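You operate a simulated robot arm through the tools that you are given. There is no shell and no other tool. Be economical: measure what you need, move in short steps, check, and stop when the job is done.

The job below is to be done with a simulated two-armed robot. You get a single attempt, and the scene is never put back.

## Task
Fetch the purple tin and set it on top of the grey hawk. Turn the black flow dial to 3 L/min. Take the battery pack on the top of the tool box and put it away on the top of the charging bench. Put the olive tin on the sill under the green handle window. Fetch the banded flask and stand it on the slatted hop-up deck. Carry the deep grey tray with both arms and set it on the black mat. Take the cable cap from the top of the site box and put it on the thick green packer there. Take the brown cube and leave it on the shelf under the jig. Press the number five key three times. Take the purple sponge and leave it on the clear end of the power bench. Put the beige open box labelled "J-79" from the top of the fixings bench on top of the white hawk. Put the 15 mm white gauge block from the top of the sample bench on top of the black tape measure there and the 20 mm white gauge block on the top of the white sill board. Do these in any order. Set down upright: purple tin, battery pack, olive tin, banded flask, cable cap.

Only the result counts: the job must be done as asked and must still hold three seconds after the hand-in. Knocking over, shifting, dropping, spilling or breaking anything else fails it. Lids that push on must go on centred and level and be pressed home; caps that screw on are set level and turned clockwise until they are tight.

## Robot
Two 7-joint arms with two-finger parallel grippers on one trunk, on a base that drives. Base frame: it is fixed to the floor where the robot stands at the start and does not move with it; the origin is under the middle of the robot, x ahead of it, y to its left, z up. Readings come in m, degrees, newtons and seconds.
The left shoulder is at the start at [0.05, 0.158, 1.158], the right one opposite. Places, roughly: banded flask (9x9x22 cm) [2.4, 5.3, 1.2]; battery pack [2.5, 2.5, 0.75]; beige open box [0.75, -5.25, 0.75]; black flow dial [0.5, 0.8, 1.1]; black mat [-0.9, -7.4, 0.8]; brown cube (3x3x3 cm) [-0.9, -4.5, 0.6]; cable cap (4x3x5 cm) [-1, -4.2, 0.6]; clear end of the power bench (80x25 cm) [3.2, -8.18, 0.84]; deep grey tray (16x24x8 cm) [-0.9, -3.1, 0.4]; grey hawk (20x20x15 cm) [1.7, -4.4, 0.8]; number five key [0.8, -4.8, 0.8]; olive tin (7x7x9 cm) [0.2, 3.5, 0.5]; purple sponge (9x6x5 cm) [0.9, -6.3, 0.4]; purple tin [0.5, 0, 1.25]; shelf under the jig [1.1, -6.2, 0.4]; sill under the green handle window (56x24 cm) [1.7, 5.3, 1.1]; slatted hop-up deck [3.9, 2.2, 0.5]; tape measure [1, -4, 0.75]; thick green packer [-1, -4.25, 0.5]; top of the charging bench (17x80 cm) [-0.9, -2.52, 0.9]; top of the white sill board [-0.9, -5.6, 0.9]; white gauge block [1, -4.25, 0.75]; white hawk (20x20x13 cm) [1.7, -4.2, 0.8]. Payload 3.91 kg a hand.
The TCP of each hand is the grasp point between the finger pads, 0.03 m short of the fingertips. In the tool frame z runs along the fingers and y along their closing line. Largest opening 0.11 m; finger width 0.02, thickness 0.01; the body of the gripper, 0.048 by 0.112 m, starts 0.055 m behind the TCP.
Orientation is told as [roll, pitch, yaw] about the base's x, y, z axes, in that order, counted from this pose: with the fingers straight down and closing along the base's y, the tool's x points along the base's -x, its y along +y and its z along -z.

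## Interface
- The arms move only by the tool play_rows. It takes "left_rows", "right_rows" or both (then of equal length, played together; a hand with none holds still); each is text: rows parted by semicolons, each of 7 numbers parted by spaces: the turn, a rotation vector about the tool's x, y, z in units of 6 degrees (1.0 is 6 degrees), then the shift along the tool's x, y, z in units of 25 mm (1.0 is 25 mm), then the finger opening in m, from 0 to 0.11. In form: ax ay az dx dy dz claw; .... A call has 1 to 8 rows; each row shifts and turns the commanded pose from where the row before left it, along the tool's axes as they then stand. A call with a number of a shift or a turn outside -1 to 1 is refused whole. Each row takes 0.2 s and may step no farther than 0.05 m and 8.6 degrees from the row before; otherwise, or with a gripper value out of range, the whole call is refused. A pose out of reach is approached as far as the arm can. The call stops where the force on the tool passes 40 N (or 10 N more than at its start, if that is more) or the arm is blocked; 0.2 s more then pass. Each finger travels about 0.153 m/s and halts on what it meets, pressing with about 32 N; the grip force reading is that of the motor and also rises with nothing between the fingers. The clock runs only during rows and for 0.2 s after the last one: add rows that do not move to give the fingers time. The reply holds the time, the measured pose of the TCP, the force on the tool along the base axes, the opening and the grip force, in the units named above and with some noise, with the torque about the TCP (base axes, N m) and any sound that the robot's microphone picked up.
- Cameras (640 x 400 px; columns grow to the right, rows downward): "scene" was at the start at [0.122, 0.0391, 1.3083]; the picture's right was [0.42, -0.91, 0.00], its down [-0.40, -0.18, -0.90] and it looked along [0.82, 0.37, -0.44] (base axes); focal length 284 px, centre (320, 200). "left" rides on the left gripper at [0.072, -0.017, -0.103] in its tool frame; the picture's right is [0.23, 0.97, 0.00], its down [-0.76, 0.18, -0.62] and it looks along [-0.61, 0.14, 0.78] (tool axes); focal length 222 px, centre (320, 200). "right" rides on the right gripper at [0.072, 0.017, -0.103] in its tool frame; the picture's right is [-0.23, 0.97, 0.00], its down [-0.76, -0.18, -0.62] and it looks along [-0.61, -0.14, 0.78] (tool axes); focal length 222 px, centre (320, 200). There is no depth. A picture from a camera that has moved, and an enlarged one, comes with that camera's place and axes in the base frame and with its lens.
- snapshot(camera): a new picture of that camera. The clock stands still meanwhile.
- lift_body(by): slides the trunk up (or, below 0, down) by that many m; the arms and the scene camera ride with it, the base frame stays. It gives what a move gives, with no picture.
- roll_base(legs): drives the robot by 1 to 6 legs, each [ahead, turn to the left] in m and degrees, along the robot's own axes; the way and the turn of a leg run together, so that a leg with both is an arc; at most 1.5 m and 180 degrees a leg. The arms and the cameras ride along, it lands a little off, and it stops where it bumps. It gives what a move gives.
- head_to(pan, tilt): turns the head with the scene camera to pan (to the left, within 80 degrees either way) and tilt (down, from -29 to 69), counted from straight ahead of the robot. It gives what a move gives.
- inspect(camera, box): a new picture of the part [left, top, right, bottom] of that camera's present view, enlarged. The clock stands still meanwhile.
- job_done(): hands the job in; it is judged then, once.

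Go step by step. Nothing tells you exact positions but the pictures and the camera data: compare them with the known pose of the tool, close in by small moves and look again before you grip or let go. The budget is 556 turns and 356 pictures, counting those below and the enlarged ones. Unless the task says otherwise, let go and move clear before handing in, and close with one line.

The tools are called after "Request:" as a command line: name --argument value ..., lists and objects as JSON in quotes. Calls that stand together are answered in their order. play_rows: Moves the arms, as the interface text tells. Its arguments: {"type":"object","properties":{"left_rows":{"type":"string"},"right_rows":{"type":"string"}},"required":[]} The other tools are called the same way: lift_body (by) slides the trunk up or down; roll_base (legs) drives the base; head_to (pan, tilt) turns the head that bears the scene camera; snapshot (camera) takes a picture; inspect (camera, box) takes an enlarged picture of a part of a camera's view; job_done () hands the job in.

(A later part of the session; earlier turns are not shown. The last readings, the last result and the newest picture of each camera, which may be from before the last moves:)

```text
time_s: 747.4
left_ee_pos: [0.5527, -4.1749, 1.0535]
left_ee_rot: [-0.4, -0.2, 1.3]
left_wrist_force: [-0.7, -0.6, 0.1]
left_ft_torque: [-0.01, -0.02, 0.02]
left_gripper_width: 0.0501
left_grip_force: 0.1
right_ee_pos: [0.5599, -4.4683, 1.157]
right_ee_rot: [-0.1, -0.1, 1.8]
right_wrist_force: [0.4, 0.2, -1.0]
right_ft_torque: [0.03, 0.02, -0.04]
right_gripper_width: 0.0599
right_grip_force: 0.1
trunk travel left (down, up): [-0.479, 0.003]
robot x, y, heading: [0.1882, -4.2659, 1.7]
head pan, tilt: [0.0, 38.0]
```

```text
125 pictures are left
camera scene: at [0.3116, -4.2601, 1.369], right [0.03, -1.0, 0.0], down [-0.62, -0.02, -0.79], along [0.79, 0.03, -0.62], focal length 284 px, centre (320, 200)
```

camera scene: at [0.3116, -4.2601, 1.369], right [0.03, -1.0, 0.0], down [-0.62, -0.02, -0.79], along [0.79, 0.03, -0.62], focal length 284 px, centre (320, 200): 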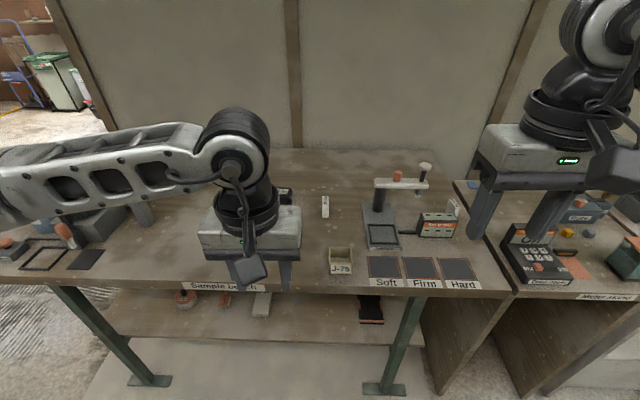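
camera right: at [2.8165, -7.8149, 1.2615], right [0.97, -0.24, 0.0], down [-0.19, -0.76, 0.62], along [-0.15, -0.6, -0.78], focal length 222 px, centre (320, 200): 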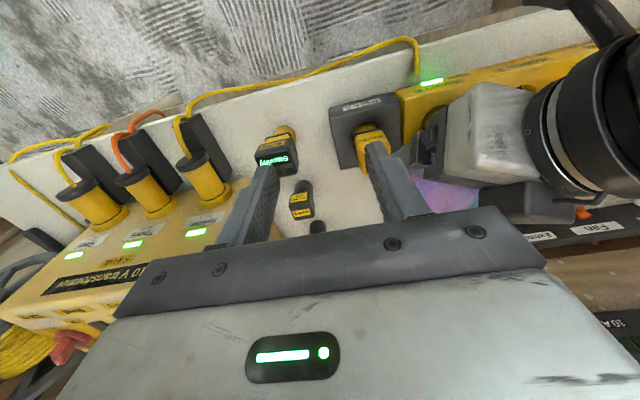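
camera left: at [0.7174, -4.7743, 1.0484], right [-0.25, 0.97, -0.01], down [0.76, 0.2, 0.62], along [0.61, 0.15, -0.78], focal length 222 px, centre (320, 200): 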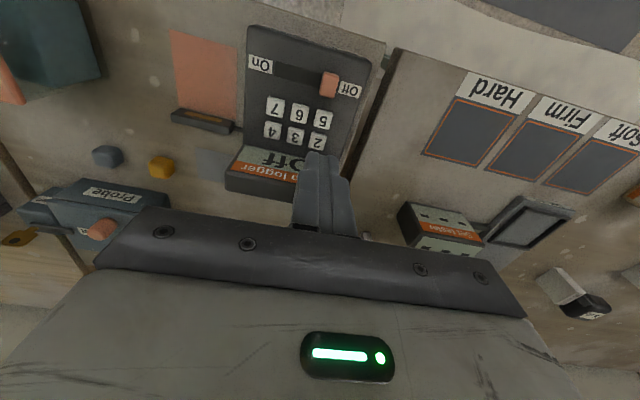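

Request:
play_rows --left_rows "0 0 0 1 0.8 -0.5 0.05;0 0 0 1 0.8 -0.5 0.05;0 0 0 1 0.8 -0.5 0.05;0 0 0 1 0.8 -0.5 0.05;0 0 0 0 0.8 -0.5 0.05;0 0 0 0 0.8 -0.5 0.05"

Request:
inspect --camera "scene" --box '[200, 160, 400, 300]'

```text
time_s: 748.8
left_ee_pos: [0.4497, -4.0557, 1.1256]
left_ee_rot: [-0.5, -0.2, 1.2]
left_wrist_force: [-0.3, 0.4, -0.4]
left_ft_torque: [-0.01, -0.02, -0.03]
left_gripper_width: 0.0501
left_grip_force: 0.1
right_ee_pos: [0.5591, -4.468, 1.1576]
right_ee_rot: [0.0, 0.0, 1.8]
right_wrist_force: [0.4, 1.0, -0.2]
right_ft_torque: [0.0, 0.01, 0.01]
right_gripper_width: 0.06
right_grip_force: 0.1
trunk travel left (down, up): [-0.479, 0.003]
robot x, y, heading: [0.1883, -4.2676, 1.9]
head pan, tilt: [0.0, 38.0]
```

```text
2.86 times, centred on (300, 230) of scene
camera zoom: at [0.3113, -4.2599, 1.369], right [0.03, -1.0, 0.0], down [-0.62, -0.02, -0.79], along [0.79, 0.03, -0.62], focal length 811 px, centre (377, 114)
```

zoom: 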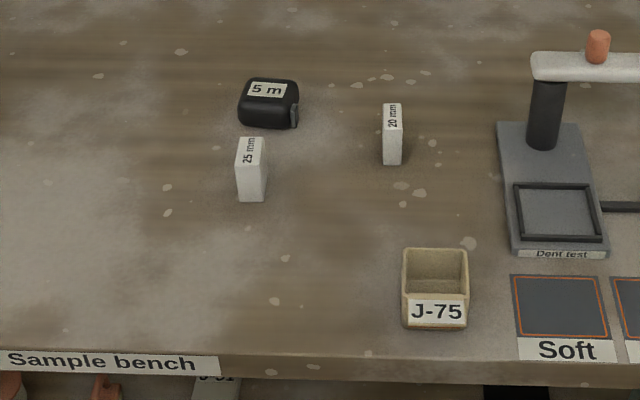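

Request:
inspect --camera "scene" --box '[390, 180, 490, 250]'

```text
5.71 times, centred on (440, 215) of scene
camera zoom: at [0.3113, -4.2599, 1.369], right [0.03, -1.0, 0.0], down [-0.62, -0.02, -0.79], along [0.79, 0.03, -0.62], focal length 1622 px, centre (-366, 114)
```

zoom: 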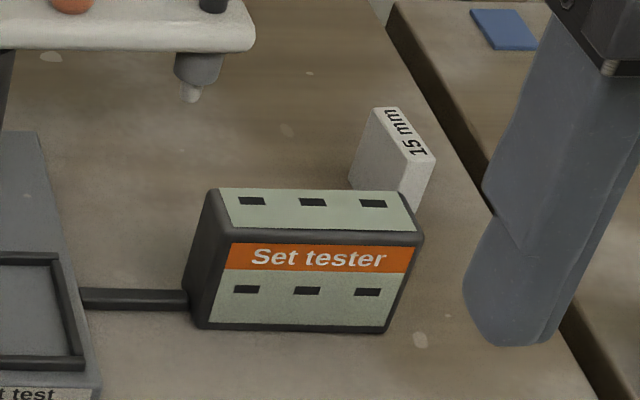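

The 15 mm block stands behind the set tester at about (1.0, −4.64), the 20 mm one at (1.02, −4.25) and the tape at (1.04, −4.11). I'll move in so that each hand reaches one block.

Request:
roll_base --legs '[[0, -37], [0.32, 0], [0, 35]]'

Request:
lift_body --by -0.08

Request:
play_rows --right_rows "0 0 0 -0.6 0 0.6 0.05;0 0 0 -0.6 0 0.6 0.05;0 0 0 -0.6 0 0.6 0.05;0 0 0 -0.6 0 0.6 0.05;0 0 0 -0.6 0 0.6 0.05;0 0 0 -0.6 0 0.6 0.05" --left_rows "0 0 0 -1 -0.2 0.4 0.05;0 0 0 -1 -0.2 0.4 0.05;0 0 0 -1 -0.2 0.4 0.05;0 0 0 -1 -0.2 0.4 0.05;0 0 0 -1 -0.2 0.4 0.05;0 0 0 -1 -0.2 0.4 0.05"

Request:
snapshot --camera "right"

Request:
snapshot --camera "left"

Request:
snapshot --camera "scene"

```text
time_s: 754.4
left_ee_pos: [0.7161, -4.2439, 1.1258]
left_ee_rot: [-0.4, -0.1, -0.2]
left_wrist_force: [1.1, -0.3, -0.4]
left_ft_torque: [-0.03, -0.03, 0.01]
left_gripper_width: 0.0499
left_grip_force: 0.0
right_ee_pos: [0.8156, -4.6601, 1.1556]
right_ee_rot: [-0.1, 0.0, 0.4]
right_wrist_force: [-0.3, -0.4, -0.5]
right_ft_torque: [-0.01, -0.03, 0.0]
right_gripper_width: 0.0599
right_grip_force: 0.1
trunk travel left (down, up): [-0.479, 0.003]
robot x, y, heading: [0.4493, -4.447, 0.5]
head pan, tilt: [0.0, 38.0]
```

```text
time_s: 755.6
left_ee_pos: [0.7156, -4.2448, 1.0459]
left_ee_rot: [-0.4, -0.3, -0.1]
left_wrist_force: [-0.2, 0.1, 0.7]
left_ft_torque: [0.0, 0.02, -0.02]
left_gripper_width: 0.0501
left_grip_force: 0.1
right_ee_pos: [0.8163, -4.6595, 1.0761]
right_ee_rot: [-0.1, 0.0, 0.4]
right_wrist_force: [-0.1, 0.3, -0.2]
right_ft_torque: [0.02, 0.01, 0.04]
right_gripper_width: 0.0602
right_grip_force: 0.0
trunk travel left (down, up): [-0.399, 0.083]
robot x, y, heading: [0.4472, -4.4465, 0.6]
head pan, tilt: [0.0, 38.0]
```

```text
time_s: 757.0
left_ee_pos: [0.8669, -4.2755, 0.9856]
left_ee_rot: [-0.5, -0.2, -0.2]
left_wrist_force: [-0.4, -0.3, 0.0]
left_ft_torque: [-0.01, 0.01, 0.03]
left_gripper_width: 0.0501
left_grip_force: 0.0
right_ee_pos: [0.9055, -4.6601, 0.9858]
right_ee_rot: [-0.1, 0.0, 0.5]
right_wrist_force: [-0.6, -0.3, 0.5]
right_ft_torque: [-0.02, -0.03, 0.03]
right_gripper_width: 0.05
right_grip_force: 0.1
trunk travel left (down, up): [-0.399, 0.083]
robot x, y, heading: [0.4504, -4.4475, 0.6]
head pan, tilt: [0.0, 38.0]
```

```text
122 pictures are left
camera right: at [0.8334, -4.6443, 1.0892], right [0.22, 0.98, 0.0], down [0.76, -0.17, 0.62], along [0.61, -0.14, -0.78], focal length 222 px, centre (320, 200)
```

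right: 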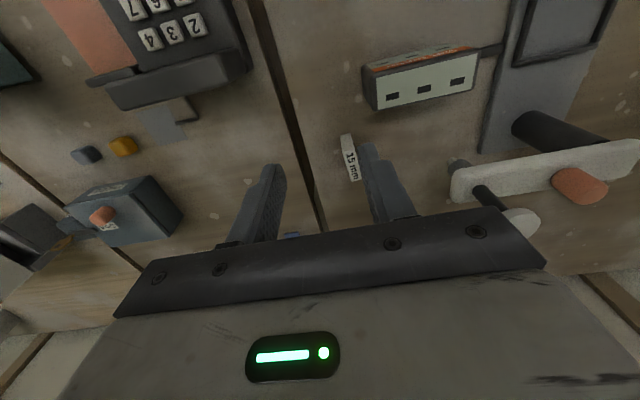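

```text
121 pictures are left
camera left: at [0.7939, -4.2916, 1.0886], right [-0.22, 0.97, -0.01], down [0.76, 0.18, 0.62], along [0.61, 0.13, -0.78], focal length 222 px, centre (320, 200)
```

left: 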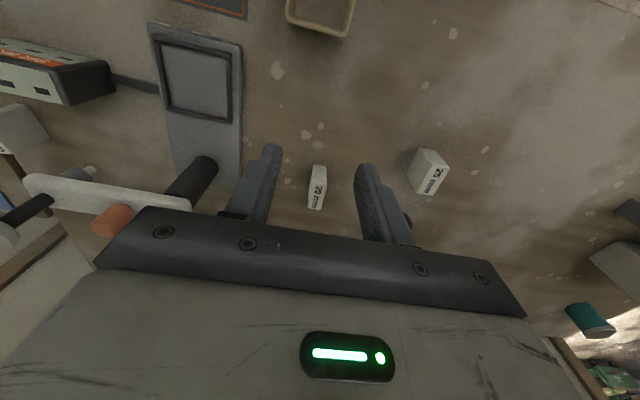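

```text
120 pictures are left
camera scene: at [0.5733, -4.4451, 1.2889], right [0.01, -1.0, 0.0], down [-0.62, 0.0, -0.79], along [0.79, 0.01, -0.62], focal length 284 px, centre (320, 200)
```

scene: 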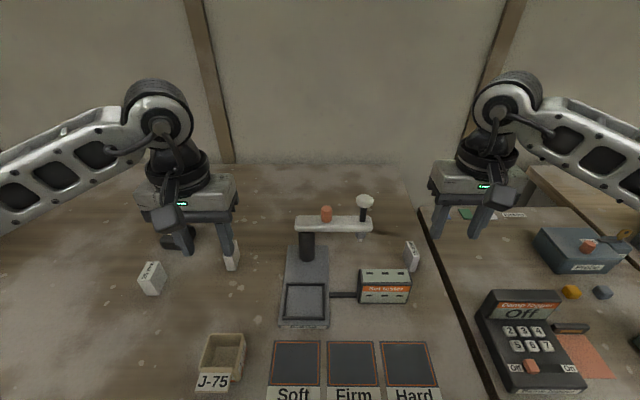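

Request:
play_rows --right_rows "0 0 0 -0.55 0.153 0.84 0.05;0 0 0 -0.55 0.153 0.84 0.05;0 0 0 -0.55 0.153 0.84 0.05;0 0 0 -0.55 0.153 0.84 0.05;0 0 0 -0.55 0.153 0.84 0.05;0 0 0 -0.55 0.153 0.84 0.05" --left_rows "0 0 0 -0.787 0.17 0.84 0.05;0 0 0 -0.787 0.17 0.84 0.05;0 0 0 -0.787 0.17 0.84 0.05;0 0 0 -0.787 0.17 0.84 0.05;0 0 0 -0.787 0.17 0.84 0.05;0 0 0 -0.787 0.17 0.84 0.05"

Request:
snapshot --camera "right"

Request:
snapshot --camera "left"

```text
time_s: 758.4
left_ee_pos: [0.986, -4.2501, 0.8607]
left_ee_rot: [-0.3, 0.0, -0.2]
left_wrist_force: [-0.8, 0.1, 0.2]
left_ft_torque: [-0.04, -0.01, 0.04]
left_gripper_width: 0.0501
left_grip_force: 0.1
right_ee_pos: [0.9891, -4.6366, 0.8603]
right_ee_rot: [-0.2, 0.1, 0.4]
right_wrist_force: [0.4, -0.2, 0.8]
right_ft_torque: [0.03, 0.02, 0.0]
right_gripper_width: 0.0502
right_grip_force: 0.0
trunk travel left (down, up): [-0.399, 0.083]
robot x, y, heading: [0.4483, -4.449, 0.0]
head pan, tilt: [0.0, 38.0]
```

```text
119 pictures are left
camera right: at [0.9171, -4.6214, 0.9642], right [0.22, 0.98, 0.0], down [0.76, -0.17, 0.62], along [0.61, -0.14, -0.78], focal length 222 px, centre (320, 200)
```

right: 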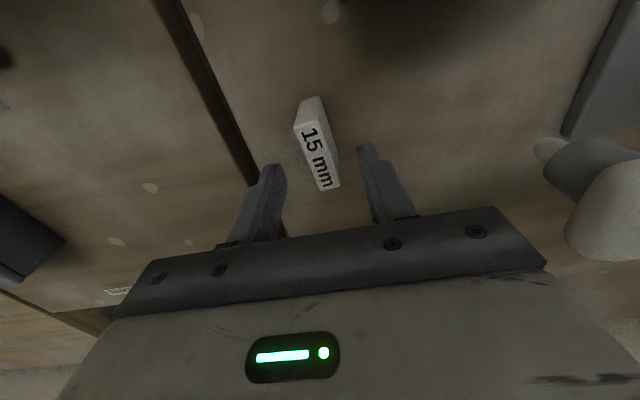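

```text
118 pictures are left
camera left: at [0.9143, -4.2669, 0.9625], right [-0.22, 0.97, -0.01], down [0.76, 0.18, 0.62], along [0.61, 0.13, -0.78], focal length 222 px, centre (320, 200)
```

left: 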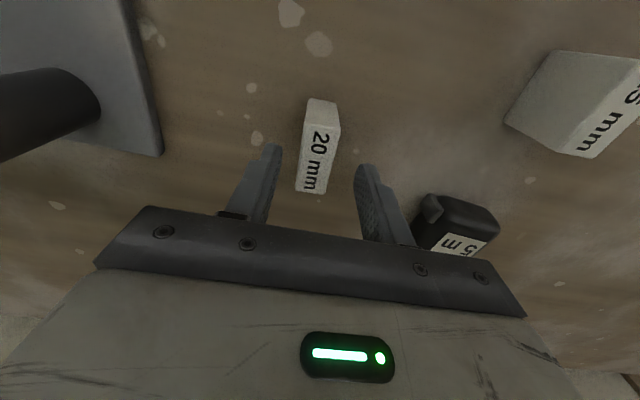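

Both blocks are aligned. I'll fine-adjust, descend and grip.

Request:
play_rows --right_rows "0 0 0 -0.2 -0.16 0.5 0.05;0 0 0 0 0 0.8 0.05;0 0 0 0 0 0.6 0.05;0 0 0 0 0 0 0.03;0 0 0 0 0 0 0.008;0 0 0 0 0 0 0.008" --left_rows "0 0 0 -0.3 -0.2 0.5 0.05;0 0 0 0 0 0.8 0.05;0 0 0 0 0 0.6 0.05;0 0 0 0 0 0 0.03;0 0 0 0 0 0 0.01;0 0 0 0 0 0 0.01"

Request:
snapshot --camera "right"

Request:
snapshot --camera "left"

```text
time_s: 759.2
left_ee_pos: [0.9947, -4.2557, 0.83]
left_ee_rot: [-0.4, -1.5, 0.1]
left_wrist_force: [-6.5, 5.6, 19.6]
left_ft_torque: [0.58, 0.37, 0.2]
left_gripper_width: 0.0331
left_grip_force: 2.7
right_ee_pos: [0.9959, -4.6405, 0.8301]
right_ee_rot: [0.1, -1.1, 0.3]
right_wrist_force: [-12.9, -2.9, 23.9]
right_ft_torque: [-0.27, 0.59, 0.12]
right_gripper_width: 0.036
right_grip_force: 5.6
trunk travel left (down, up): [-0.399, 0.083]
robot x, y, heading: [0.4471, -4.4452, 0.3]
head pan, tilt: [0.0, 38.0]
stopped in row 4 (left hand): the force on the tool passed its limit at 48 N (the readings are from after the stop); the commanded pose is now the measured one
```

```text
117 pictures are left
camera right: at [0.9209, -4.6243, 0.9328], right [0.22, 0.98, 0.0], down [0.75, -0.17, 0.64], along [0.62, -0.14, -0.77], focal length 222 px, centre (320, 200)
```

right: 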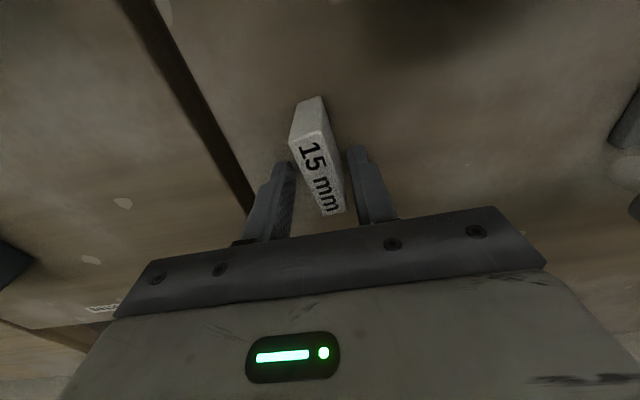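

```text
116 pictures are left
camera left: at [0.9198, -4.2714, 0.9311], right [-0.23, 0.97, -0.01], down [0.75, 0.18, 0.64], along [0.63, 0.14, -0.77], focal length 222 px, centre (320, 200)
```

left: 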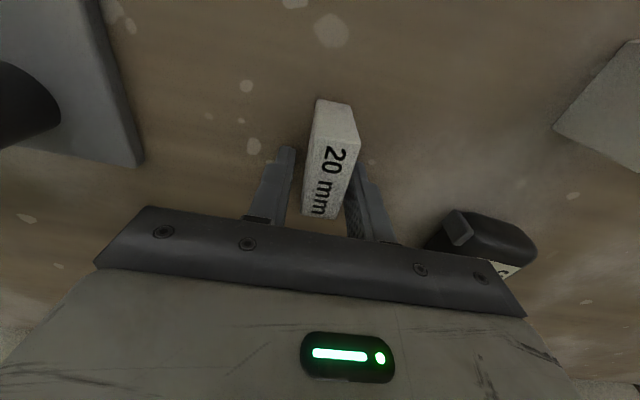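

The bench is at z ≈ 0.80, so the blocks' tops are near 0.84 and their centres 18 mm closer than I assumed. I'll rise slightly, shift back and close.

Request:
play_rows --right_rows "0 0.18 0 0 0 -0.2 0.05;0 0 0 0.7 0.24 0 0.05;0 0 0 0 0 0 0.03;0 0 0 0 0 0 0.008;0 0 0 0 0 0 0.008;0 0 0 0 0 0 0.008" --left_rows "0 0.25 0 0 0 -0.2 0.05;0 0 0 0.72 0.12 0 0.05;0 0 0 0 0 0 0.03;0 0 0 0 0 0 0.01;0 0 0 0 0 0 0.01;0 0 0 0 0 0 0.01"

Request:
snapshot --camera "right"

Request:
snapshot --camera "left"

```text
time_s: 760.6
left_ee_pos: [0.978, -4.2505, 0.8305]
left_ee_rot: [-0.3, 0.5, -0.1]
left_wrist_force: [0.0, 14.4, 22.1]
left_ft_torque: [0.78, -0.24, 0.14]
left_gripper_width: 0.0192
left_grip_force: 31.9
right_ee_pos: [0.9806, -4.6348, 0.83]
right_ee_rot: [0.0, 0.0, 0.3]
right_wrist_force: [6.1, 0.5, 10.5]
right_ft_torque: [0.14, -0.28, -0.08]
right_gripper_width: 0.014
right_grip_force: 32.2
trunk travel left (down, up): [-0.399, 0.083]
robot x, y, heading: [0.4508, -4.4455, 0.6]
head pan, tilt: [0.0, 38.0]
```

```text
115 pictures are left
camera right: at [0.9083, -4.6178, 0.9342], right [0.22, 0.98, 0.0], down [0.76, -0.17, 0.62], along [0.61, -0.14, -0.78], focal length 222 px, centre (320, 200)
```

right: 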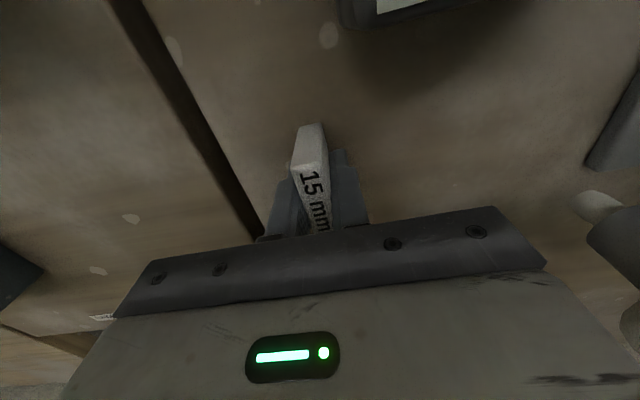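

```text
114 pictures are left
camera left: at [0.9064, -4.2677, 0.9333], right [-0.23, 0.97, 0.0], down [0.77, 0.18, 0.61], along [0.6, 0.14, -0.79], focal length 222 px, centre (320, 200)
```

left: 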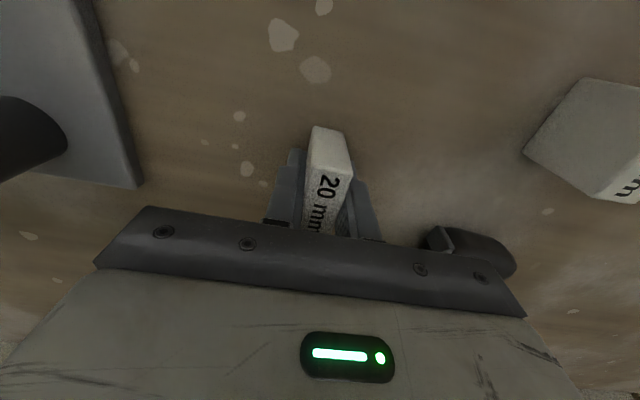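

Both blocks are gripped (19 mm and 14 mm readings). I'll lift both, and then look at the tape measure's top.

Request:
play_rows --right_rows "0 0 0 0 0 -0.5 0.005;0 0 0 0 0 -1 0.005;0 0 0 0 0 -1 0.005;0 0 0 0 0 -1 0.005;0 0 0 0.5 0 -1 0.005;0 0 0 0.5 0 -1 0.005;0 0 0 0.5 0 -0.5 0.005;0 0 0 0.5 0 -0.5 0.005" --left_rows "0 0 0 0 0 -0.5 0.008;0 0 0 0 0 -1 0.008;0 0 0 0 0 -1 0.008;0 0 0 0.5 0.5 -1 0.008;0 0 0 0.5 0.5 -1 0.008;0 0 0 1 0.5 -1 0.008;0 0 0 1 0.5 -0.5 0.008;0 0 0 1 0.5 -0.5 0.008"

Request:
head_to --pan 20 --tilt 38

Request:
snapshot --camera "scene"

```text
time_s: 762.4
left_ee_pos: [0.8797, -4.1874, 0.9914]
left_ee_rot: [-0.5, 0.7, -0.1]
left_wrist_force: [0.4, 0.5, -0.4]
left_ft_torque: [-0.04, -0.03, 0.03]
left_gripper_width: 0.0192
left_grip_force: 32.5
right_ee_pos: [0.9318, -4.6348, 0.9923]
right_ee_rot: [0.0, 0.4, 0.3]
right_wrist_force: [0.9, 0.9, -0.5]
right_ft_torque: [0.0, -0.02, -0.01]
right_gripper_width: 0.0139
right_grip_force: 32.3
trunk travel left (down, up): [-0.399, 0.083]
robot x, y, heading: [0.4446, -4.4465, 0.4]
head pan, tilt: [0.0, 38.0]
```

```text
time_s: 763.2
left_ee_pos: [0.8816, -4.1874, 0.9901]
left_ee_rot: [-0.6, 0.7, -0.1]
left_wrist_force: [-0.5, -0.8, -1.2]
left_ft_torque: [0.03, 0.03, 0.02]
left_gripper_width: 0.0191
left_grip_force: 32.9
right_ee_pos: [0.9315, -4.6354, 0.9913]
right_ee_rot: [0.0, 0.2, 0.4]
right_wrist_force: [0.3, 0.2, 0.4]
right_ft_torque: [-0.02, 0.0, -0.01]
right_gripper_width: 0.0139
right_grip_force: 31.7
trunk travel left (down, up): [-0.399, 0.083]
robot x, y, heading: [0.4437, -4.4475, 0.3]
head pan, tilt: [20.0, 38.0]
```

```text
113 pictures are left
camera scene: at [0.5674, -4.4156, 1.289], right [0.35, -0.94, 0.0], down [-0.58, -0.21, -0.79], along [0.74, 0.27, -0.62], focal length 284 px, centre (320, 200)
```

scene: 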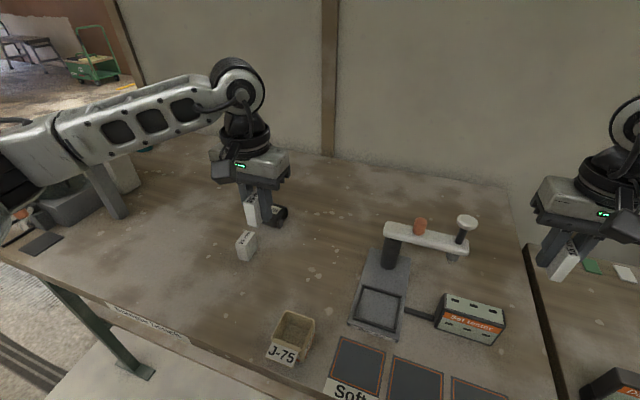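

I'll raise the trunk, step north 30 cm, and bring the right hand to the tape measure.

Request:
lift_body --by 0.08

Request:
roll_base --legs '[[-0.1, 0], [0, 88], [0.32, 0], [0, -88], [0.1, 0]]'

Request:
play_rows --left_rows "0 0 0 1 1 -0.5 0.008;0 0 0 1 1 -0.5 0.008;0 0 0 1 1 0 0.008;0 0 0 1 1 0 0.008;0 0 0 1 1 0 0.008"

Request:
head_to --pan 0 --tilt 42

Request:
snapshot --camera "scene"

Request:
snapshot --camera "right"

```text
time_s: 764.4
left_ee_pos: [0.8817, -4.1878, 1.0689]
left_ee_rot: [-0.5, 0.6, -0.2]
left_wrist_force: [-0.2, 0.3, -0.3]
left_ft_torque: [-0.03, 0.04, 0.01]
left_gripper_width: 0.0192
left_grip_force: 32.1
right_ee_pos: [0.9313, -4.6355, 1.0708]
right_ee_rot: [0.0, 0.2, 0.3]
right_wrist_force: [0.0, 0.1, -0.5]
right_ft_torque: [0.0, 0.01, -0.02]
right_gripper_width: 0.0143
right_grip_force: 31.4
trunk travel left (down, up): [-0.479, 0.003]
robot x, y, heading: [0.4457, -4.4454, 0.6]
head pan, tilt: [20.0, 38.0]
```

```text
time_s: 775.6
left_ee_pos: [0.8817, -3.8661, 1.0689]
left_ee_rot: [-0.5, 0.7, 0.4]
left_wrist_force: [-0.1, 0.4, -0.1]
left_ft_torque: [0.04, -0.03, -0.02]
left_gripper_width: 0.0192
left_grip_force: 32.5
right_ee_pos: [0.9373, -4.3135, 1.0706]
right_ee_rot: [0.0, 0.3, 1.0]
right_wrist_force: [0.3, 1.0, -1.5]
right_ft_torque: [-0.03, 0.02, 0.0]
right_gripper_width: 0.0139
right_grip_force: 31.7
trunk travel left (down, up): [-0.479, 0.003]
robot x, y, heading: [0.456, -4.1278, 0.8]
head pan, tilt: [20.0, 38.0]
```

```text
time_s: 776.8
left_ee_pos: [0.7538, -3.7414, 1.0961]
left_ee_rot: [-0.5, 0.6, 0.4]
left_wrist_force: [0.2, -0.1, -0.5]
left_ft_torque: [0.07, -0.04, -0.03]
left_gripper_width: 0.0194
left_grip_force: 31.6
right_ee_pos: [0.9362, -4.3124, 1.0714]
right_ee_rot: [0.0, 0.3, 1.0]
right_wrist_force: [-0.1, 0.7, -1.0]
right_ft_torque: [0.01, 0.01, -0.02]
right_gripper_width: 0.0141
right_grip_force: 32.2
trunk travel left (down, up): [-0.479, 0.003]
robot x, y, heading: [0.4487, -4.1314, 1.0]
head pan, tilt: [20.0, 38.0]
```

```text
time_s: 777.6
left_ee_pos: [0.7552, -3.741, 1.0962]
left_ee_rot: [-0.5, 0.7, 0.5]
left_wrist_force: [-0.4, 0.6, -0.7]
left_ft_torque: [0.04, 0.03, -0.01]
left_gripper_width: 0.0189
left_grip_force: 32.3
right_ee_pos: [0.9363, -4.3132, 1.0714]
right_ee_rot: [-0.1, 0.3, 1.0]
right_wrist_force: [-0.1, 0.0, -0.4]
right_ft_torque: [-0.01, -0.05, 0.0]
right_gripper_width: 0.0139
right_grip_force: 31.9
trunk travel left (down, up): [-0.479, 0.003]
robot x, y, heading: [0.4478, -4.1313, 1.0]
head pan, tilt: [0.0, 42.0]
```

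```text
112 pictures are left
camera scene: at [0.573, -4.1263, 1.3631], right [0.02, -1.0, 0.0], down [-0.67, -0.01, -0.74], along [0.74, 0.01, -0.67], focal length 284 px, centre (320, 200)
```

scene: 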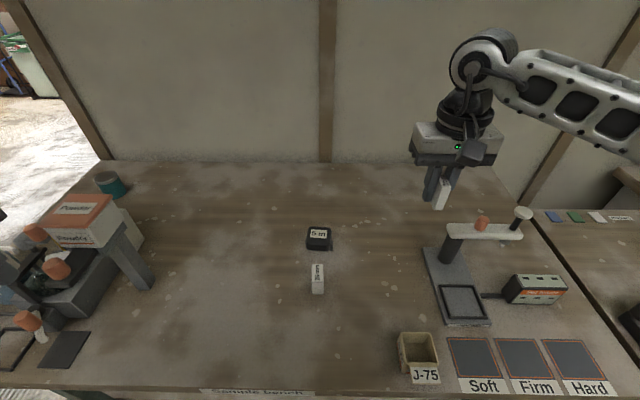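

```text
111 pictures are left
camera right: at [0.8651, -4.2977, 1.1757], right [0.21, 0.98, 0.0], down [0.77, -0.17, 0.62], along [0.6, -0.13, -0.79], focal length 222 px, centre (320, 200)
```

right: 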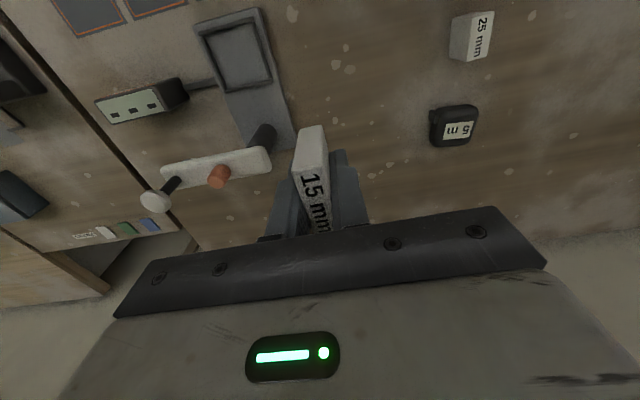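

The tape's top centre is at (1.031, −4.118, 0.840), agreeing exactly from both cameras. I'll move the 15 mm block over it.

Request:
play_rows --right_rows "0 0 0 -0.49 0.966 0 0.005;0 -0.05 0 -0.49 0.966 0.3 0.005;0 0 0 -0.49 0.966 0.6 0.005;0 0 0 -0.49 0.966 0.7 0.005;0 0 0 -0.49 0.966 0.7 0.005;0 0 0 -0.49 0.966 0.8 0.005;0 0 0 -0.49 0.966 0.8 0.005;0 0 0 -0.49 0.966 0.8 0.005"

Request:
snapshot --camera "right"

Request:
inspect --camera "scene" --box '[250, 170, 390, 270]'

```text
time_s: 779.4
left_ee_pos: [0.7541, -3.739, 1.0958]
left_ee_rot: [-0.6, 0.7, 0.5]
left_wrist_force: [-0.9, 0.0, 0.0]
left_ft_torque: [-0.04, 0.0, 0.0]
left_gripper_width: 0.0192
left_grip_force: 31.9
right_ee_pos: [1.0309, -4.1162, 0.954]
right_ee_rot: [0.0, 0.0, 1.1]
right_wrist_force: [-0.8, 0.1, 0.1]
right_ft_torque: [-0.01, -0.03, 0.02]
right_gripper_width: 0.014
right_grip_force: 31.4
trunk travel left (down, up): [-0.479, 0.003]
robot x, y, heading: [0.453, -4.1251, 0.8]
head pan, tilt: [0.0, 42.0]
```

```text
110 pictures are left
camera right: at [0.9586, -4.1011, 1.0578], right [0.21, 0.98, 0.0], down [0.76, -0.16, 0.62], along [0.61, -0.13, -0.78], focal length 222 px, centre (320, 200)
```

right: 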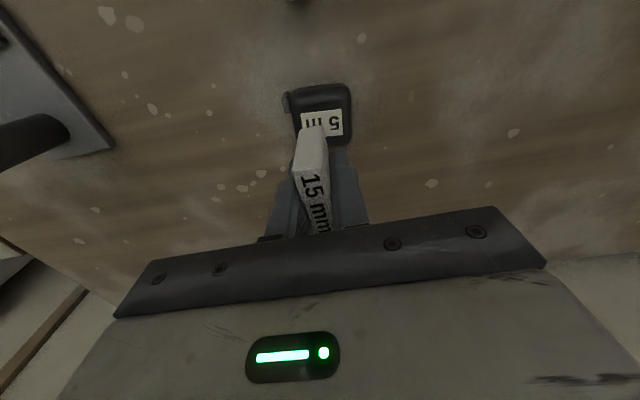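

```text
4.00 times, centred on (320, 220) of scene
camera zoom: at [0.5729, -4.1249, 1.3631], right [0.02, -1.0, 0.0], down [-0.67, -0.01, -0.74], along [0.74, 0.01, -0.67], focal length 1135 px, centre (320, 120)
```

zoom: 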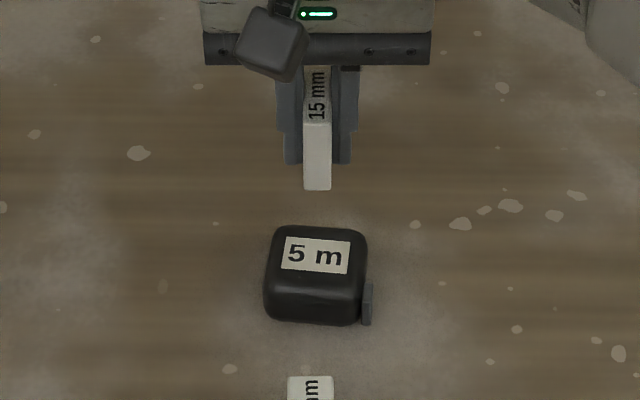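

The alignment is right. I'll lower onto the tape.

Request:
play_rows --right_rows "0 0 0 0 0 1 0.005;0 0 0 0 0 1 0.005;0 0 0 0 0 0.7 0.005;0 0 0 0 0 0.3 0.005;0 0 0 0 0 0.15 0.005;0 0 0 0 0 0.12 0.005;0 0 0 0 0 0.1 0.005"

Request:
inspect --camera "scene" --box '[250, 170, 390, 270]'

```text
time_s: 781.0
left_ee_pos: [0.7545, -3.7413, 1.0958]
left_ee_rot: [-0.6, 0.7, 0.5]
left_wrist_force: [-0.4, -0.5, 0.2]
left_ft_torque: [-0.01, 0.03, 0.02]
left_gripper_width: 0.0194
left_grip_force: 31.9
right_ee_pos: [1.019, -4.1216, 0.8787]
right_ee_rot: [0.0, 0.1, 0.9]
right_wrist_force: [0.1, -0.2, -0.5]
right_ft_torque: [0.0, 0.01, -0.02]
right_gripper_width: 0.0141
right_grip_force: 31.5
right hand out of reach, approached as far as the arm can: row 2, 3, 5
trunk travel left (down, up): [-0.479, 0.003]
robot x, y, heading: [0.4486, -4.1297, 1.0]
head pan, tilt: [0.0, 42.0]
```

```text
4.00 times, centred on (320, 220) of scene
camera zoom: at [0.573, -4.1262, 1.3631], right [0.02, -1.0, 0.0], down [-0.67, -0.01, -0.74], along [0.74, 0.01, -0.67], focal length 1135 px, centre (320, 120)
```

zoom: 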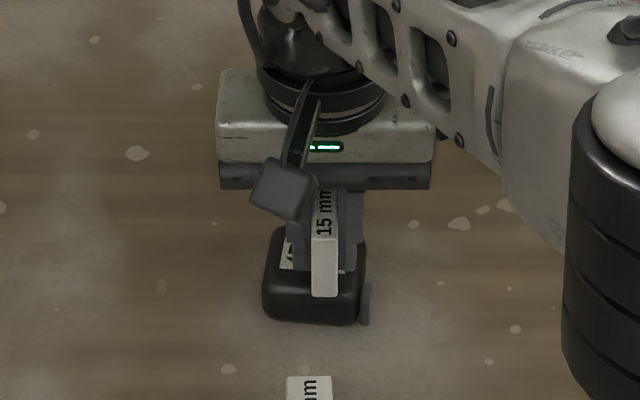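

Reach limit again. I'll raise both hands, lower the trunk 12 cm, and then finish the placement.

Request:
play_rows --right_rows "0 0 0 0 0 -1 0.005;0 0 0 0 0 -1 0.005;0 0 0 0 0 -1 0.005;0 0 0 0 0 -1 0.005;0 0 0 0 0 -1 0.005" --left_rows "0 0 0 0.4 -0.5 -1 0.008;0 0 0 0.4 -0.5 -1 0.008;0 0 0 0.4 -0.5 -1 0.008;0 0 0 0.4 -0.5 -1 0.008;0 0 0 0.4 -0.5 -1 0.008"

Request:
lift_body --by -0.12

Request:
play_rows --right_rows "0 0 0 -0.45 0.18 0 0.005;0 0 0 0 0 0 0.005"

Request:
inspect --camera "scene" --box '[250, 120, 390, 220]'

```text
time_s: 782.4
left_ee_pos: [0.6968, -3.8041, 1.1706]
left_ee_rot: [-0.8, 15.1, 0.2]
left_wrist_force: [0.2, 0.5, -1.0]
left_ft_torque: [0.02, -0.02, -0.02]
left_gripper_width: 0.0191
left_grip_force: 32.0
right_ee_pos: [1.019, -4.121, 1.0062]
right_ee_rot: [0.0, -0.1, 1.1]
right_wrist_force: [-0.6, 0.4, 0.7]
right_ft_torque: [0.01, -0.04, -0.01]
right_gripper_width: 0.0137
right_grip_force: 31.8
right hand out of reach, approached as far as the arm can: row 1
trunk travel left (down, up): [-0.479, 0.003]
robot x, y, heading: [0.4509, -4.1316, 1.0]
head pan, tilt: [0.0, 42.0]
stopped in row 5 (left hand): the arm was blocked; the commanded pose is now the measured one
```

```text
time_s: 783.9
left_ee_pos: [0.6971, -3.8048, 1.0514]
left_ee_rot: [-0.8, 15.0, 0.4]
left_wrist_force: [-0.5, -0.3, -0.9]
left_ft_torque: [0.01, 0.02, -0.02]
left_gripper_width: 0.019
left_grip_force: 32.6
right_ee_pos: [1.0192, -4.1207, 0.8872]
right_ee_rot: [0.1, 0.0, 0.8]
right_wrist_force: [0.8, 0.0, -1.2]
right_ft_torque: [0.0, 0.02, 0.0]
right_gripper_width: 0.0142
right_grip_force: 31.9
trunk travel left (down, up): [-0.359, 0.123]
robot x, y, heading: [0.452, -4.1274, 1.0]
head pan, tilt: [0.0, 42.0]
```

```text
time_s: 784.5
left_ee_pos: [0.6985, -3.805, 1.0504]
left_ee_rot: [-0.6, 15.2, 0.4]
left_wrist_force: [0.0, -0.8, 0.3]
left_ft_torque: [0.01, 0.02, 0.01]
left_gripper_width: 0.0193
left_grip_force: 32.5
right_ee_pos: [1.0317, -4.1165, 0.8848]
right_ee_rot: [0.0, 0.0, 0.8]
right_wrist_force: [-0.1, -0.3, 0.4]
right_ft_torque: [0.0, -0.02, -0.02]
right_gripper_width: 0.0142
right_grip_force: 32.3
trunk travel left (down, up): [-0.359, 0.123]
robot x, y, heading: [0.45, -4.1321, 1.2]
head pan, tilt: [0.0, 42.0]
```

```text
4.00 times, centred on (320, 170) of scene
camera zoom: at [0.5731, -4.1265, 1.2431], right [0.02, -1.0, 0.0], down [-0.67, -0.01, -0.74], along [0.74, 0.01, -0.67], focal length 1135 px, centre (320, 320)
```

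zoom: 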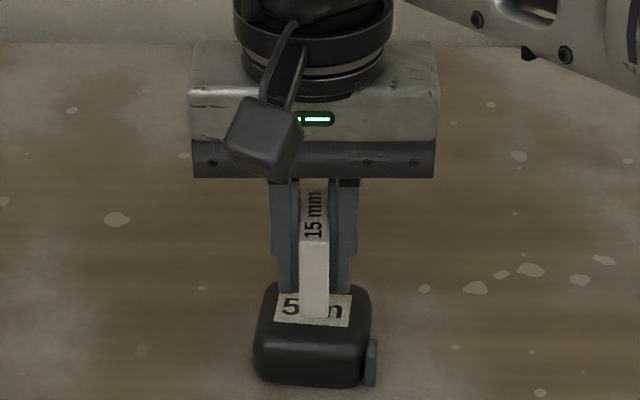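

Request:
play_rows --right_rows "0 0 0 0 0 0.35 0.005;0 0 0 0 0 0.15 0.005;0 0 0 0 0 0.12 0.005;0 0 0 0 0 0.1 0.005"

Request:
inspect --camera "scene" --box '[250, 120, 390, 220]'

```text
time_s: 785.5
left_ee_pos: [0.6978, -3.8049, 1.0498]
left_ee_rot: [-0.7, 15.1, 0.4]
left_wrist_force: [-1.2, 1.5, -0.1]
left_ft_torque: [0.01, 0.02, -0.02]
left_gripper_width: 0.019
left_grip_force: 31.9
right_ee_pos: [1.031, -4.1166, 0.8674]
right_ee_rot: [0.0, -0.1, 0.9]
right_wrist_force: [0.2, 0.4, -0.2]
right_ft_torque: [-0.04, 0.0, 0.02]
right_gripper_width: 0.0139
right_grip_force: 32.0
trunk travel left (down, up): [-0.359, 0.123]
robot x, y, heading: [0.4542, -4.1303, 1.1]
head pan, tilt: [0.0, 42.0]
```

```text
4.00 times, centred on (320, 170) of scene
camera zoom: at [0.5731, -4.1264, 1.2431], right [0.02, -1.0, 0.0], down [-0.67, -0.01, -0.74], along [0.74, 0.01, -0.67], focal length 1135 px, centre (320, 320)
```

zoom: 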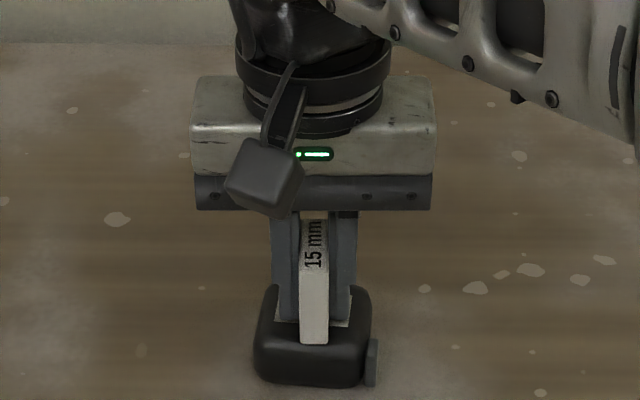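

Request:
play_rows --right_rows "0 0 0 0 0 0.12 0.005;0 0 0 0 0 0.12 0.005;0 0 0 0 0 0.1 0.005"

```text
time_s: 786.3
left_ee_pos: [0.6954, -3.8053, 1.0534]
left_ee_rot: [-0.7, 15.0, 0.4]
left_wrist_force: [-0.3, 0.4, 0.0]
left_ft_torque: [0.01, -0.02, 0.0]
left_gripper_width: 0.0188
left_grip_force: 32.3
right_ee_pos: [1.03, -4.1161, 0.8661]
right_ee_rot: [0.1, -0.5, 0.9]
right_wrist_force: [-2.2, -0.1, 35.3]
right_ft_torque: [-0.06, 0.64, 0.03]
right_gripper_width: 0.014
right_grip_force: 32.2
trunk travel left (down, up): [-0.359, 0.123]
robot x, y, heading: [0.4489, -4.1273, 1.2]
head pan, tilt: [0.0, 42.0]
```

Contact. I'll relieve, release and rise.

Request:
play_rows --right_rows "0 0 0 0 0 -0.26 0.005;0 0 0 0 0 0 0.02;0 0 0 0 0 0 0.035;0 0 0 0 0 0 0.035;0 0 0 0 0 -0.6 0.035;0 0 0 0 0 -1 0.035;0 0 0 0 0 -1 0.035;0 0 0 0 0 -1 0.035"

Request:
inspect --camera "scene" --box '[250, 120, 390, 220]'

```text
time_s: 788.1
left_ee_pos: [0.6981, -3.8049, 1.0509]
left_ee_rot: [-0.7, 15.2, 0.3]
left_wrist_force: [-0.3, 1.0, -0.1]
left_ft_torque: [0.02, 0.03, -0.01]
left_gripper_width: 0.0191
left_grip_force: 32.2
right_ee_pos: [1.0308, -4.1162, 0.9578]
right_ee_rot: [-0.1, 0.0, 0.9]
right_wrist_force: [-0.3, 0.1, -1.9]
right_ft_torque: [-0.01, -0.01, 0.02]
right_gripper_width: 0.0351
right_grip_force: 0.1
trunk travel left (down, up): [-0.359, 0.123]
robot x, y, heading: [0.4513, -4.1294, 1.2]
head pan, tilt: [0.0, 42.0]
```

```text
4.00 times, centred on (320, 170) of scene
camera zoom: at [0.5729, -4.1264, 1.243], right [0.02, -1.0, 0.0], down [-0.67, -0.01, -0.74], along [0.74, 0.01, -0.67], focal length 1135 px, centre (320, 320)
```

zoom: 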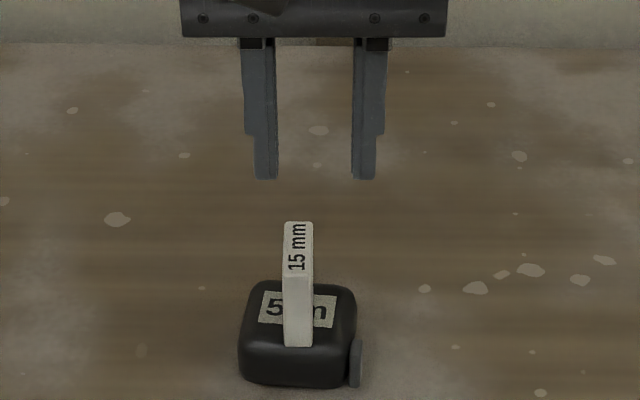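

The 15 mm block stands on the tape measure. I'll retract, level the left hand, and take the 20 mm block to the white sill board on the west side.

Request:
play_rows --right_rows "0 0 0 0.5 0 -1 0.035;0 0 0 1 0 -1 0.035;0 0 0 1 0 0 0.035;0 0 0 1 0 0 0.035;0 0 0 1 0 0 0.035;0 0 0 1 0 0 0.035" --left_rows "0 -0.84 0 0 0 0 0.008;0 -0.84 0 0 0 0 0.008;0 -0.84 0 0 0 0 0.008;0 0 0 0 0 0 0.008;0 0 0 0 0 0 0.008;0 0 0 0 0 0 0.008"

Request:
lift_body --by 0.1

Request:
roll_base --legs '[[-0.35, 0], [0, -91], [1.4, 0], [0, -90]]'

Request:
head_to --pan 0 --tilt 30

Request:
snapshot --camera "scene"

```text
time_s: 789.5
left_ee_pos: [0.6973, -3.805, 1.0517]
left_ee_rot: [-0.7, 0.0, 0.6]
left_wrist_force: [0.1, 0.4, 0.0]
left_ft_torque: [0.02, -0.03, 0.0]
left_gripper_width: 0.0192
left_grip_force: 31.9
right_ee_pos: [0.8938, -4.1191, 1.0068]
right_ee_rot: [0.0, -0.1, 0.8]
right_wrist_force: [-0.5, 0.1, -0.1]
right_ft_torque: [0.02, 0.01, -0.01]
right_gripper_width: 0.0347
right_grip_force: 0.0
trunk travel left (down, up): [-0.359, 0.123]
robot x, y, heading: [0.4514, -4.1255, 0.8]
head pan, tilt: [0.0, 42.0]
```

```text
time_s: 790.8
left_ee_pos: [0.6961, -3.8059, 1.1508]
left_ee_rot: [-0.7, 0.0, 0.6]
left_wrist_force: [-0.4, 0.1, -0.1]
left_ft_torque: [0.0, -0.02, -0.04]
left_gripper_width: 0.0189
left_grip_force: 31.9
right_ee_pos: [0.8942, -4.118, 1.1064]
right_ee_rot: [0.0, 0.1, 0.8]
right_wrist_force: [0.1, 0.1, -0.4]
right_ft_torque: [0.01, 0.01, 0.0]
right_gripper_width: 0.0347
right_grip_force: 0.1
trunk travel left (down, up): [-0.459, 0.023]
robot x, y, heading: [0.4537, -4.1286, 0.9]
head pan, tilt: [0.0, 42.0]
```

```text
time_s: 807.4
left_ee_pos: [-0.1478, -5.8438, 1.1511]
left_ee_rot: [-0.7, 0.0, 179.1]
left_wrist_force: [-0.4, 0.4, -0.8]
left_ft_torque: [-0.02, -0.01, -0.04]
left_gripper_width: 0.0192
left_grip_force: 31.4
right_ee_pos: [-0.3374, -5.5255, 1.1051]
right_ee_rot: [0.0, -0.1, 179.5]
right_wrist_force: [0.0, -0.3, -0.1]
right_ft_torque: [-0.02, 0.0, 0.02]
right_gripper_width: 0.035
right_grip_force: 0.2
trunk travel left (down, up): [-0.459, 0.023]
robot x, y, heading: [0.1061, -5.5291, 179.7]
head pan, tilt: [0.0, 42.0]
```

```text
time_s: 808.1
left_ee_pos: [-0.1482, -5.8439, 1.1517]
left_ee_rot: [-0.7, 0.0, 179.0]
left_wrist_force: [0.9, 0.3, -0.6]
left_ft_torque: [0.0, 0.02, 0.01]
left_gripper_width: 0.0193
left_grip_force: 32.0
right_ee_pos: [-0.3369, -5.526, 1.1065]
right_ee_rot: [0.0, 0.1, 179.6]
right_wrist_force: [-0.3, 0.8, -0.6]
right_ft_torque: [-0.01, -0.02, 0.0]
right_gripper_width: 0.0352
right_grip_force: 0.1
trunk travel left (down, up): [-0.459, 0.023]
robot x, y, heading: [0.1045, -5.5265, 179.3]
head pan, tilt: [0.0, 30.0]
```

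```text
104 pictures are left
camera scene: at [-0.0257, -5.5246, 1.3613], right [0.01, 1.0, 0.0], down [0.5, 0.0, -0.87], along [-0.87, 0.01, -0.5], focal length 284 px, centre (320, 200)
```

scene: 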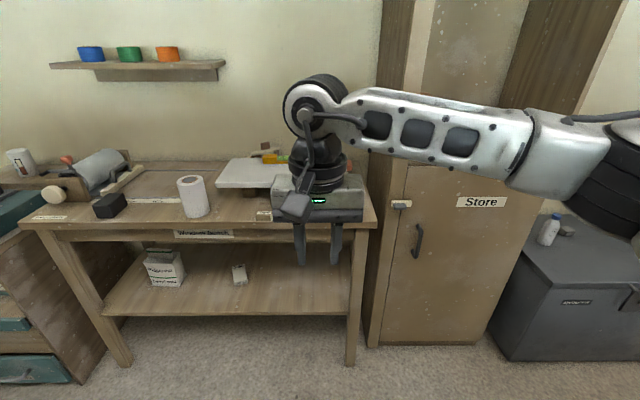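

Request:
play_rows --right_rows "0 0 0 1 -0.8 0 0.035;0 0 0 1 -0.8 0 0.035;0 0 0 1 -0.8 0 0.035;0 0 0 1 -0.8 0 0.035;0 0 0 1 -0.8 0 0.035"

Request:
inspect --camera "scene" --box '[160, 130, 390, 260]'

```text
time_s: 809.3
left_ee_pos: [-0.1477, -5.8433, 1.1513]
left_ee_rot: [-0.7, -0.1, 179.1]
left_wrist_force: [-1.1, -0.5, -0.8]
left_ft_torque: [0.01, 0.02, 0.0]
left_gripper_width: 0.0192
left_grip_force: 32.3
right_ee_pos: [-0.2114, -5.4258, 1.1068]
right_ee_rot: [0.0, 0.0, 179.5]
right_wrist_force: [-0.1, 0.1, -0.9]
right_ft_torque: [-0.03, 0.0, -0.04]
right_gripper_width: 0.0351
right_grip_force: 0.1
trunk travel left (down, up): [-0.459, 0.023]
robot x, y, heading: [0.1046, -5.5246, 179.9]
head pan, tilt: [0.0, 30.0]
```

```text
2.78 times, centred on (275, 195) of scene
camera zoom: at [-0.0254, -5.5241, 1.3614], right [0.01, 1.0, 0.0], down [0.5, 0.0, -0.87], along [-0.87, 0.01, -0.5], focal length 790 px, centre (445, 214)
```

zoom: 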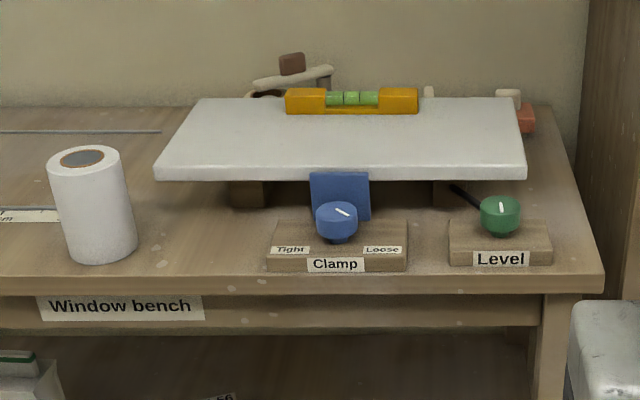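

The white sill board carries a spirit level at the back, and its front is free. I'll drive closer and get parallax.

Request:
roll_base --legs '[[0.48, 0]]'

Request:
head_to --pan 10 --tilt 42

Request:
snapshot --camera "scene"

Request:
snapshot --camera "left"

```text
time_s: 812.1
left_ee_pos: [-0.6157, -5.8414, 1.1495]
left_ee_rot: [-0.7, 0.0, 179.1]
left_wrist_force: [-0.3, 0.0, -1.9]
left_ft_torque: [-0.04, -0.03, 0.02]
left_gripper_width: 0.0189
left_grip_force: 32.1
right_ee_pos: [-0.6793, -5.4233, 1.1067]
right_ee_rot: [0.0, 0.1, 179.5]
right_wrist_force: [-0.5, -0.5, -0.1]
right_ft_torque: [0.03, -0.04, 0.0]
right_gripper_width: 0.035
right_grip_force: 0.0
trunk travel left (down, up): [-0.459, 0.023]
robot x, y, heading: [-0.3604, -5.5212, 179.6]
head pan, tilt: [0.0, 30.0]
```

```text
time_s: 812.9
left_ee_pos: [-0.6159, -5.8404, 1.15]
left_ee_rot: [-0.6, -0.1, 179.1]
left_wrist_force: [0.5, -0.2, -0.8]
left_ft_torque: [0.01, -0.02, 0.01]
left_gripper_width: 0.0192
left_grip_force: 31.7
right_ee_pos: [-0.6806, -5.4228, 1.106]
right_ee_rot: [0.0, 0.0, 179.5]
right_wrist_force: [0.4, 0.6, 0.8]
right_ft_torque: [0.04, -0.01, -0.01]
right_gripper_width: 0.0352
right_grip_force: 0.0
trunk travel left (down, up): [-0.459, 0.023]
robot x, y, heading: [-0.3613, -5.5232, 179.8]
head pan, tilt: [10.0, 42.0]
```

```text
102 pictures are left
camera scene: at [-0.4853, -5.5357, 1.3431], right [-0.17, 0.99, 0.0], down [0.66, 0.11, -0.74], along [-0.73, -0.12, -0.67], focal length 284 px, centre (320, 200)
```

scene: 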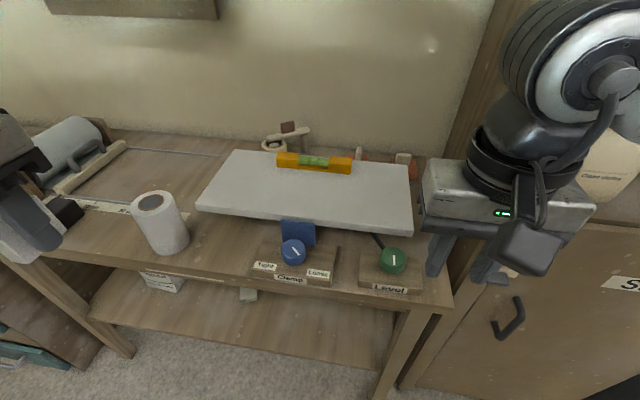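

```text
101 pictures are left
camera left: at [-0.5426, -5.8274, 1.2532], right [0.21, -0.98, -0.01], down [-0.76, -0.17, 0.62], along [-0.61, -0.12, -0.78], focal length 222 px, centre (320, 200)
```

left: 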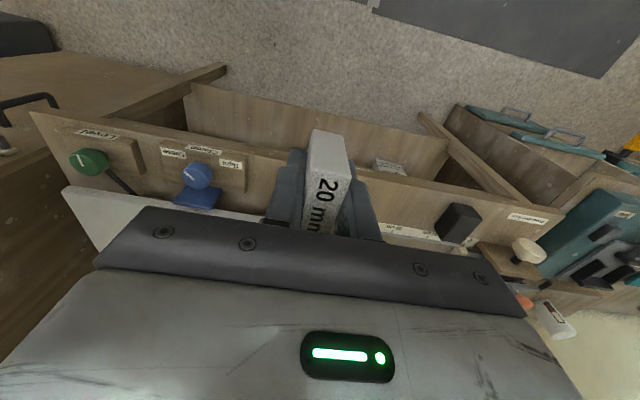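

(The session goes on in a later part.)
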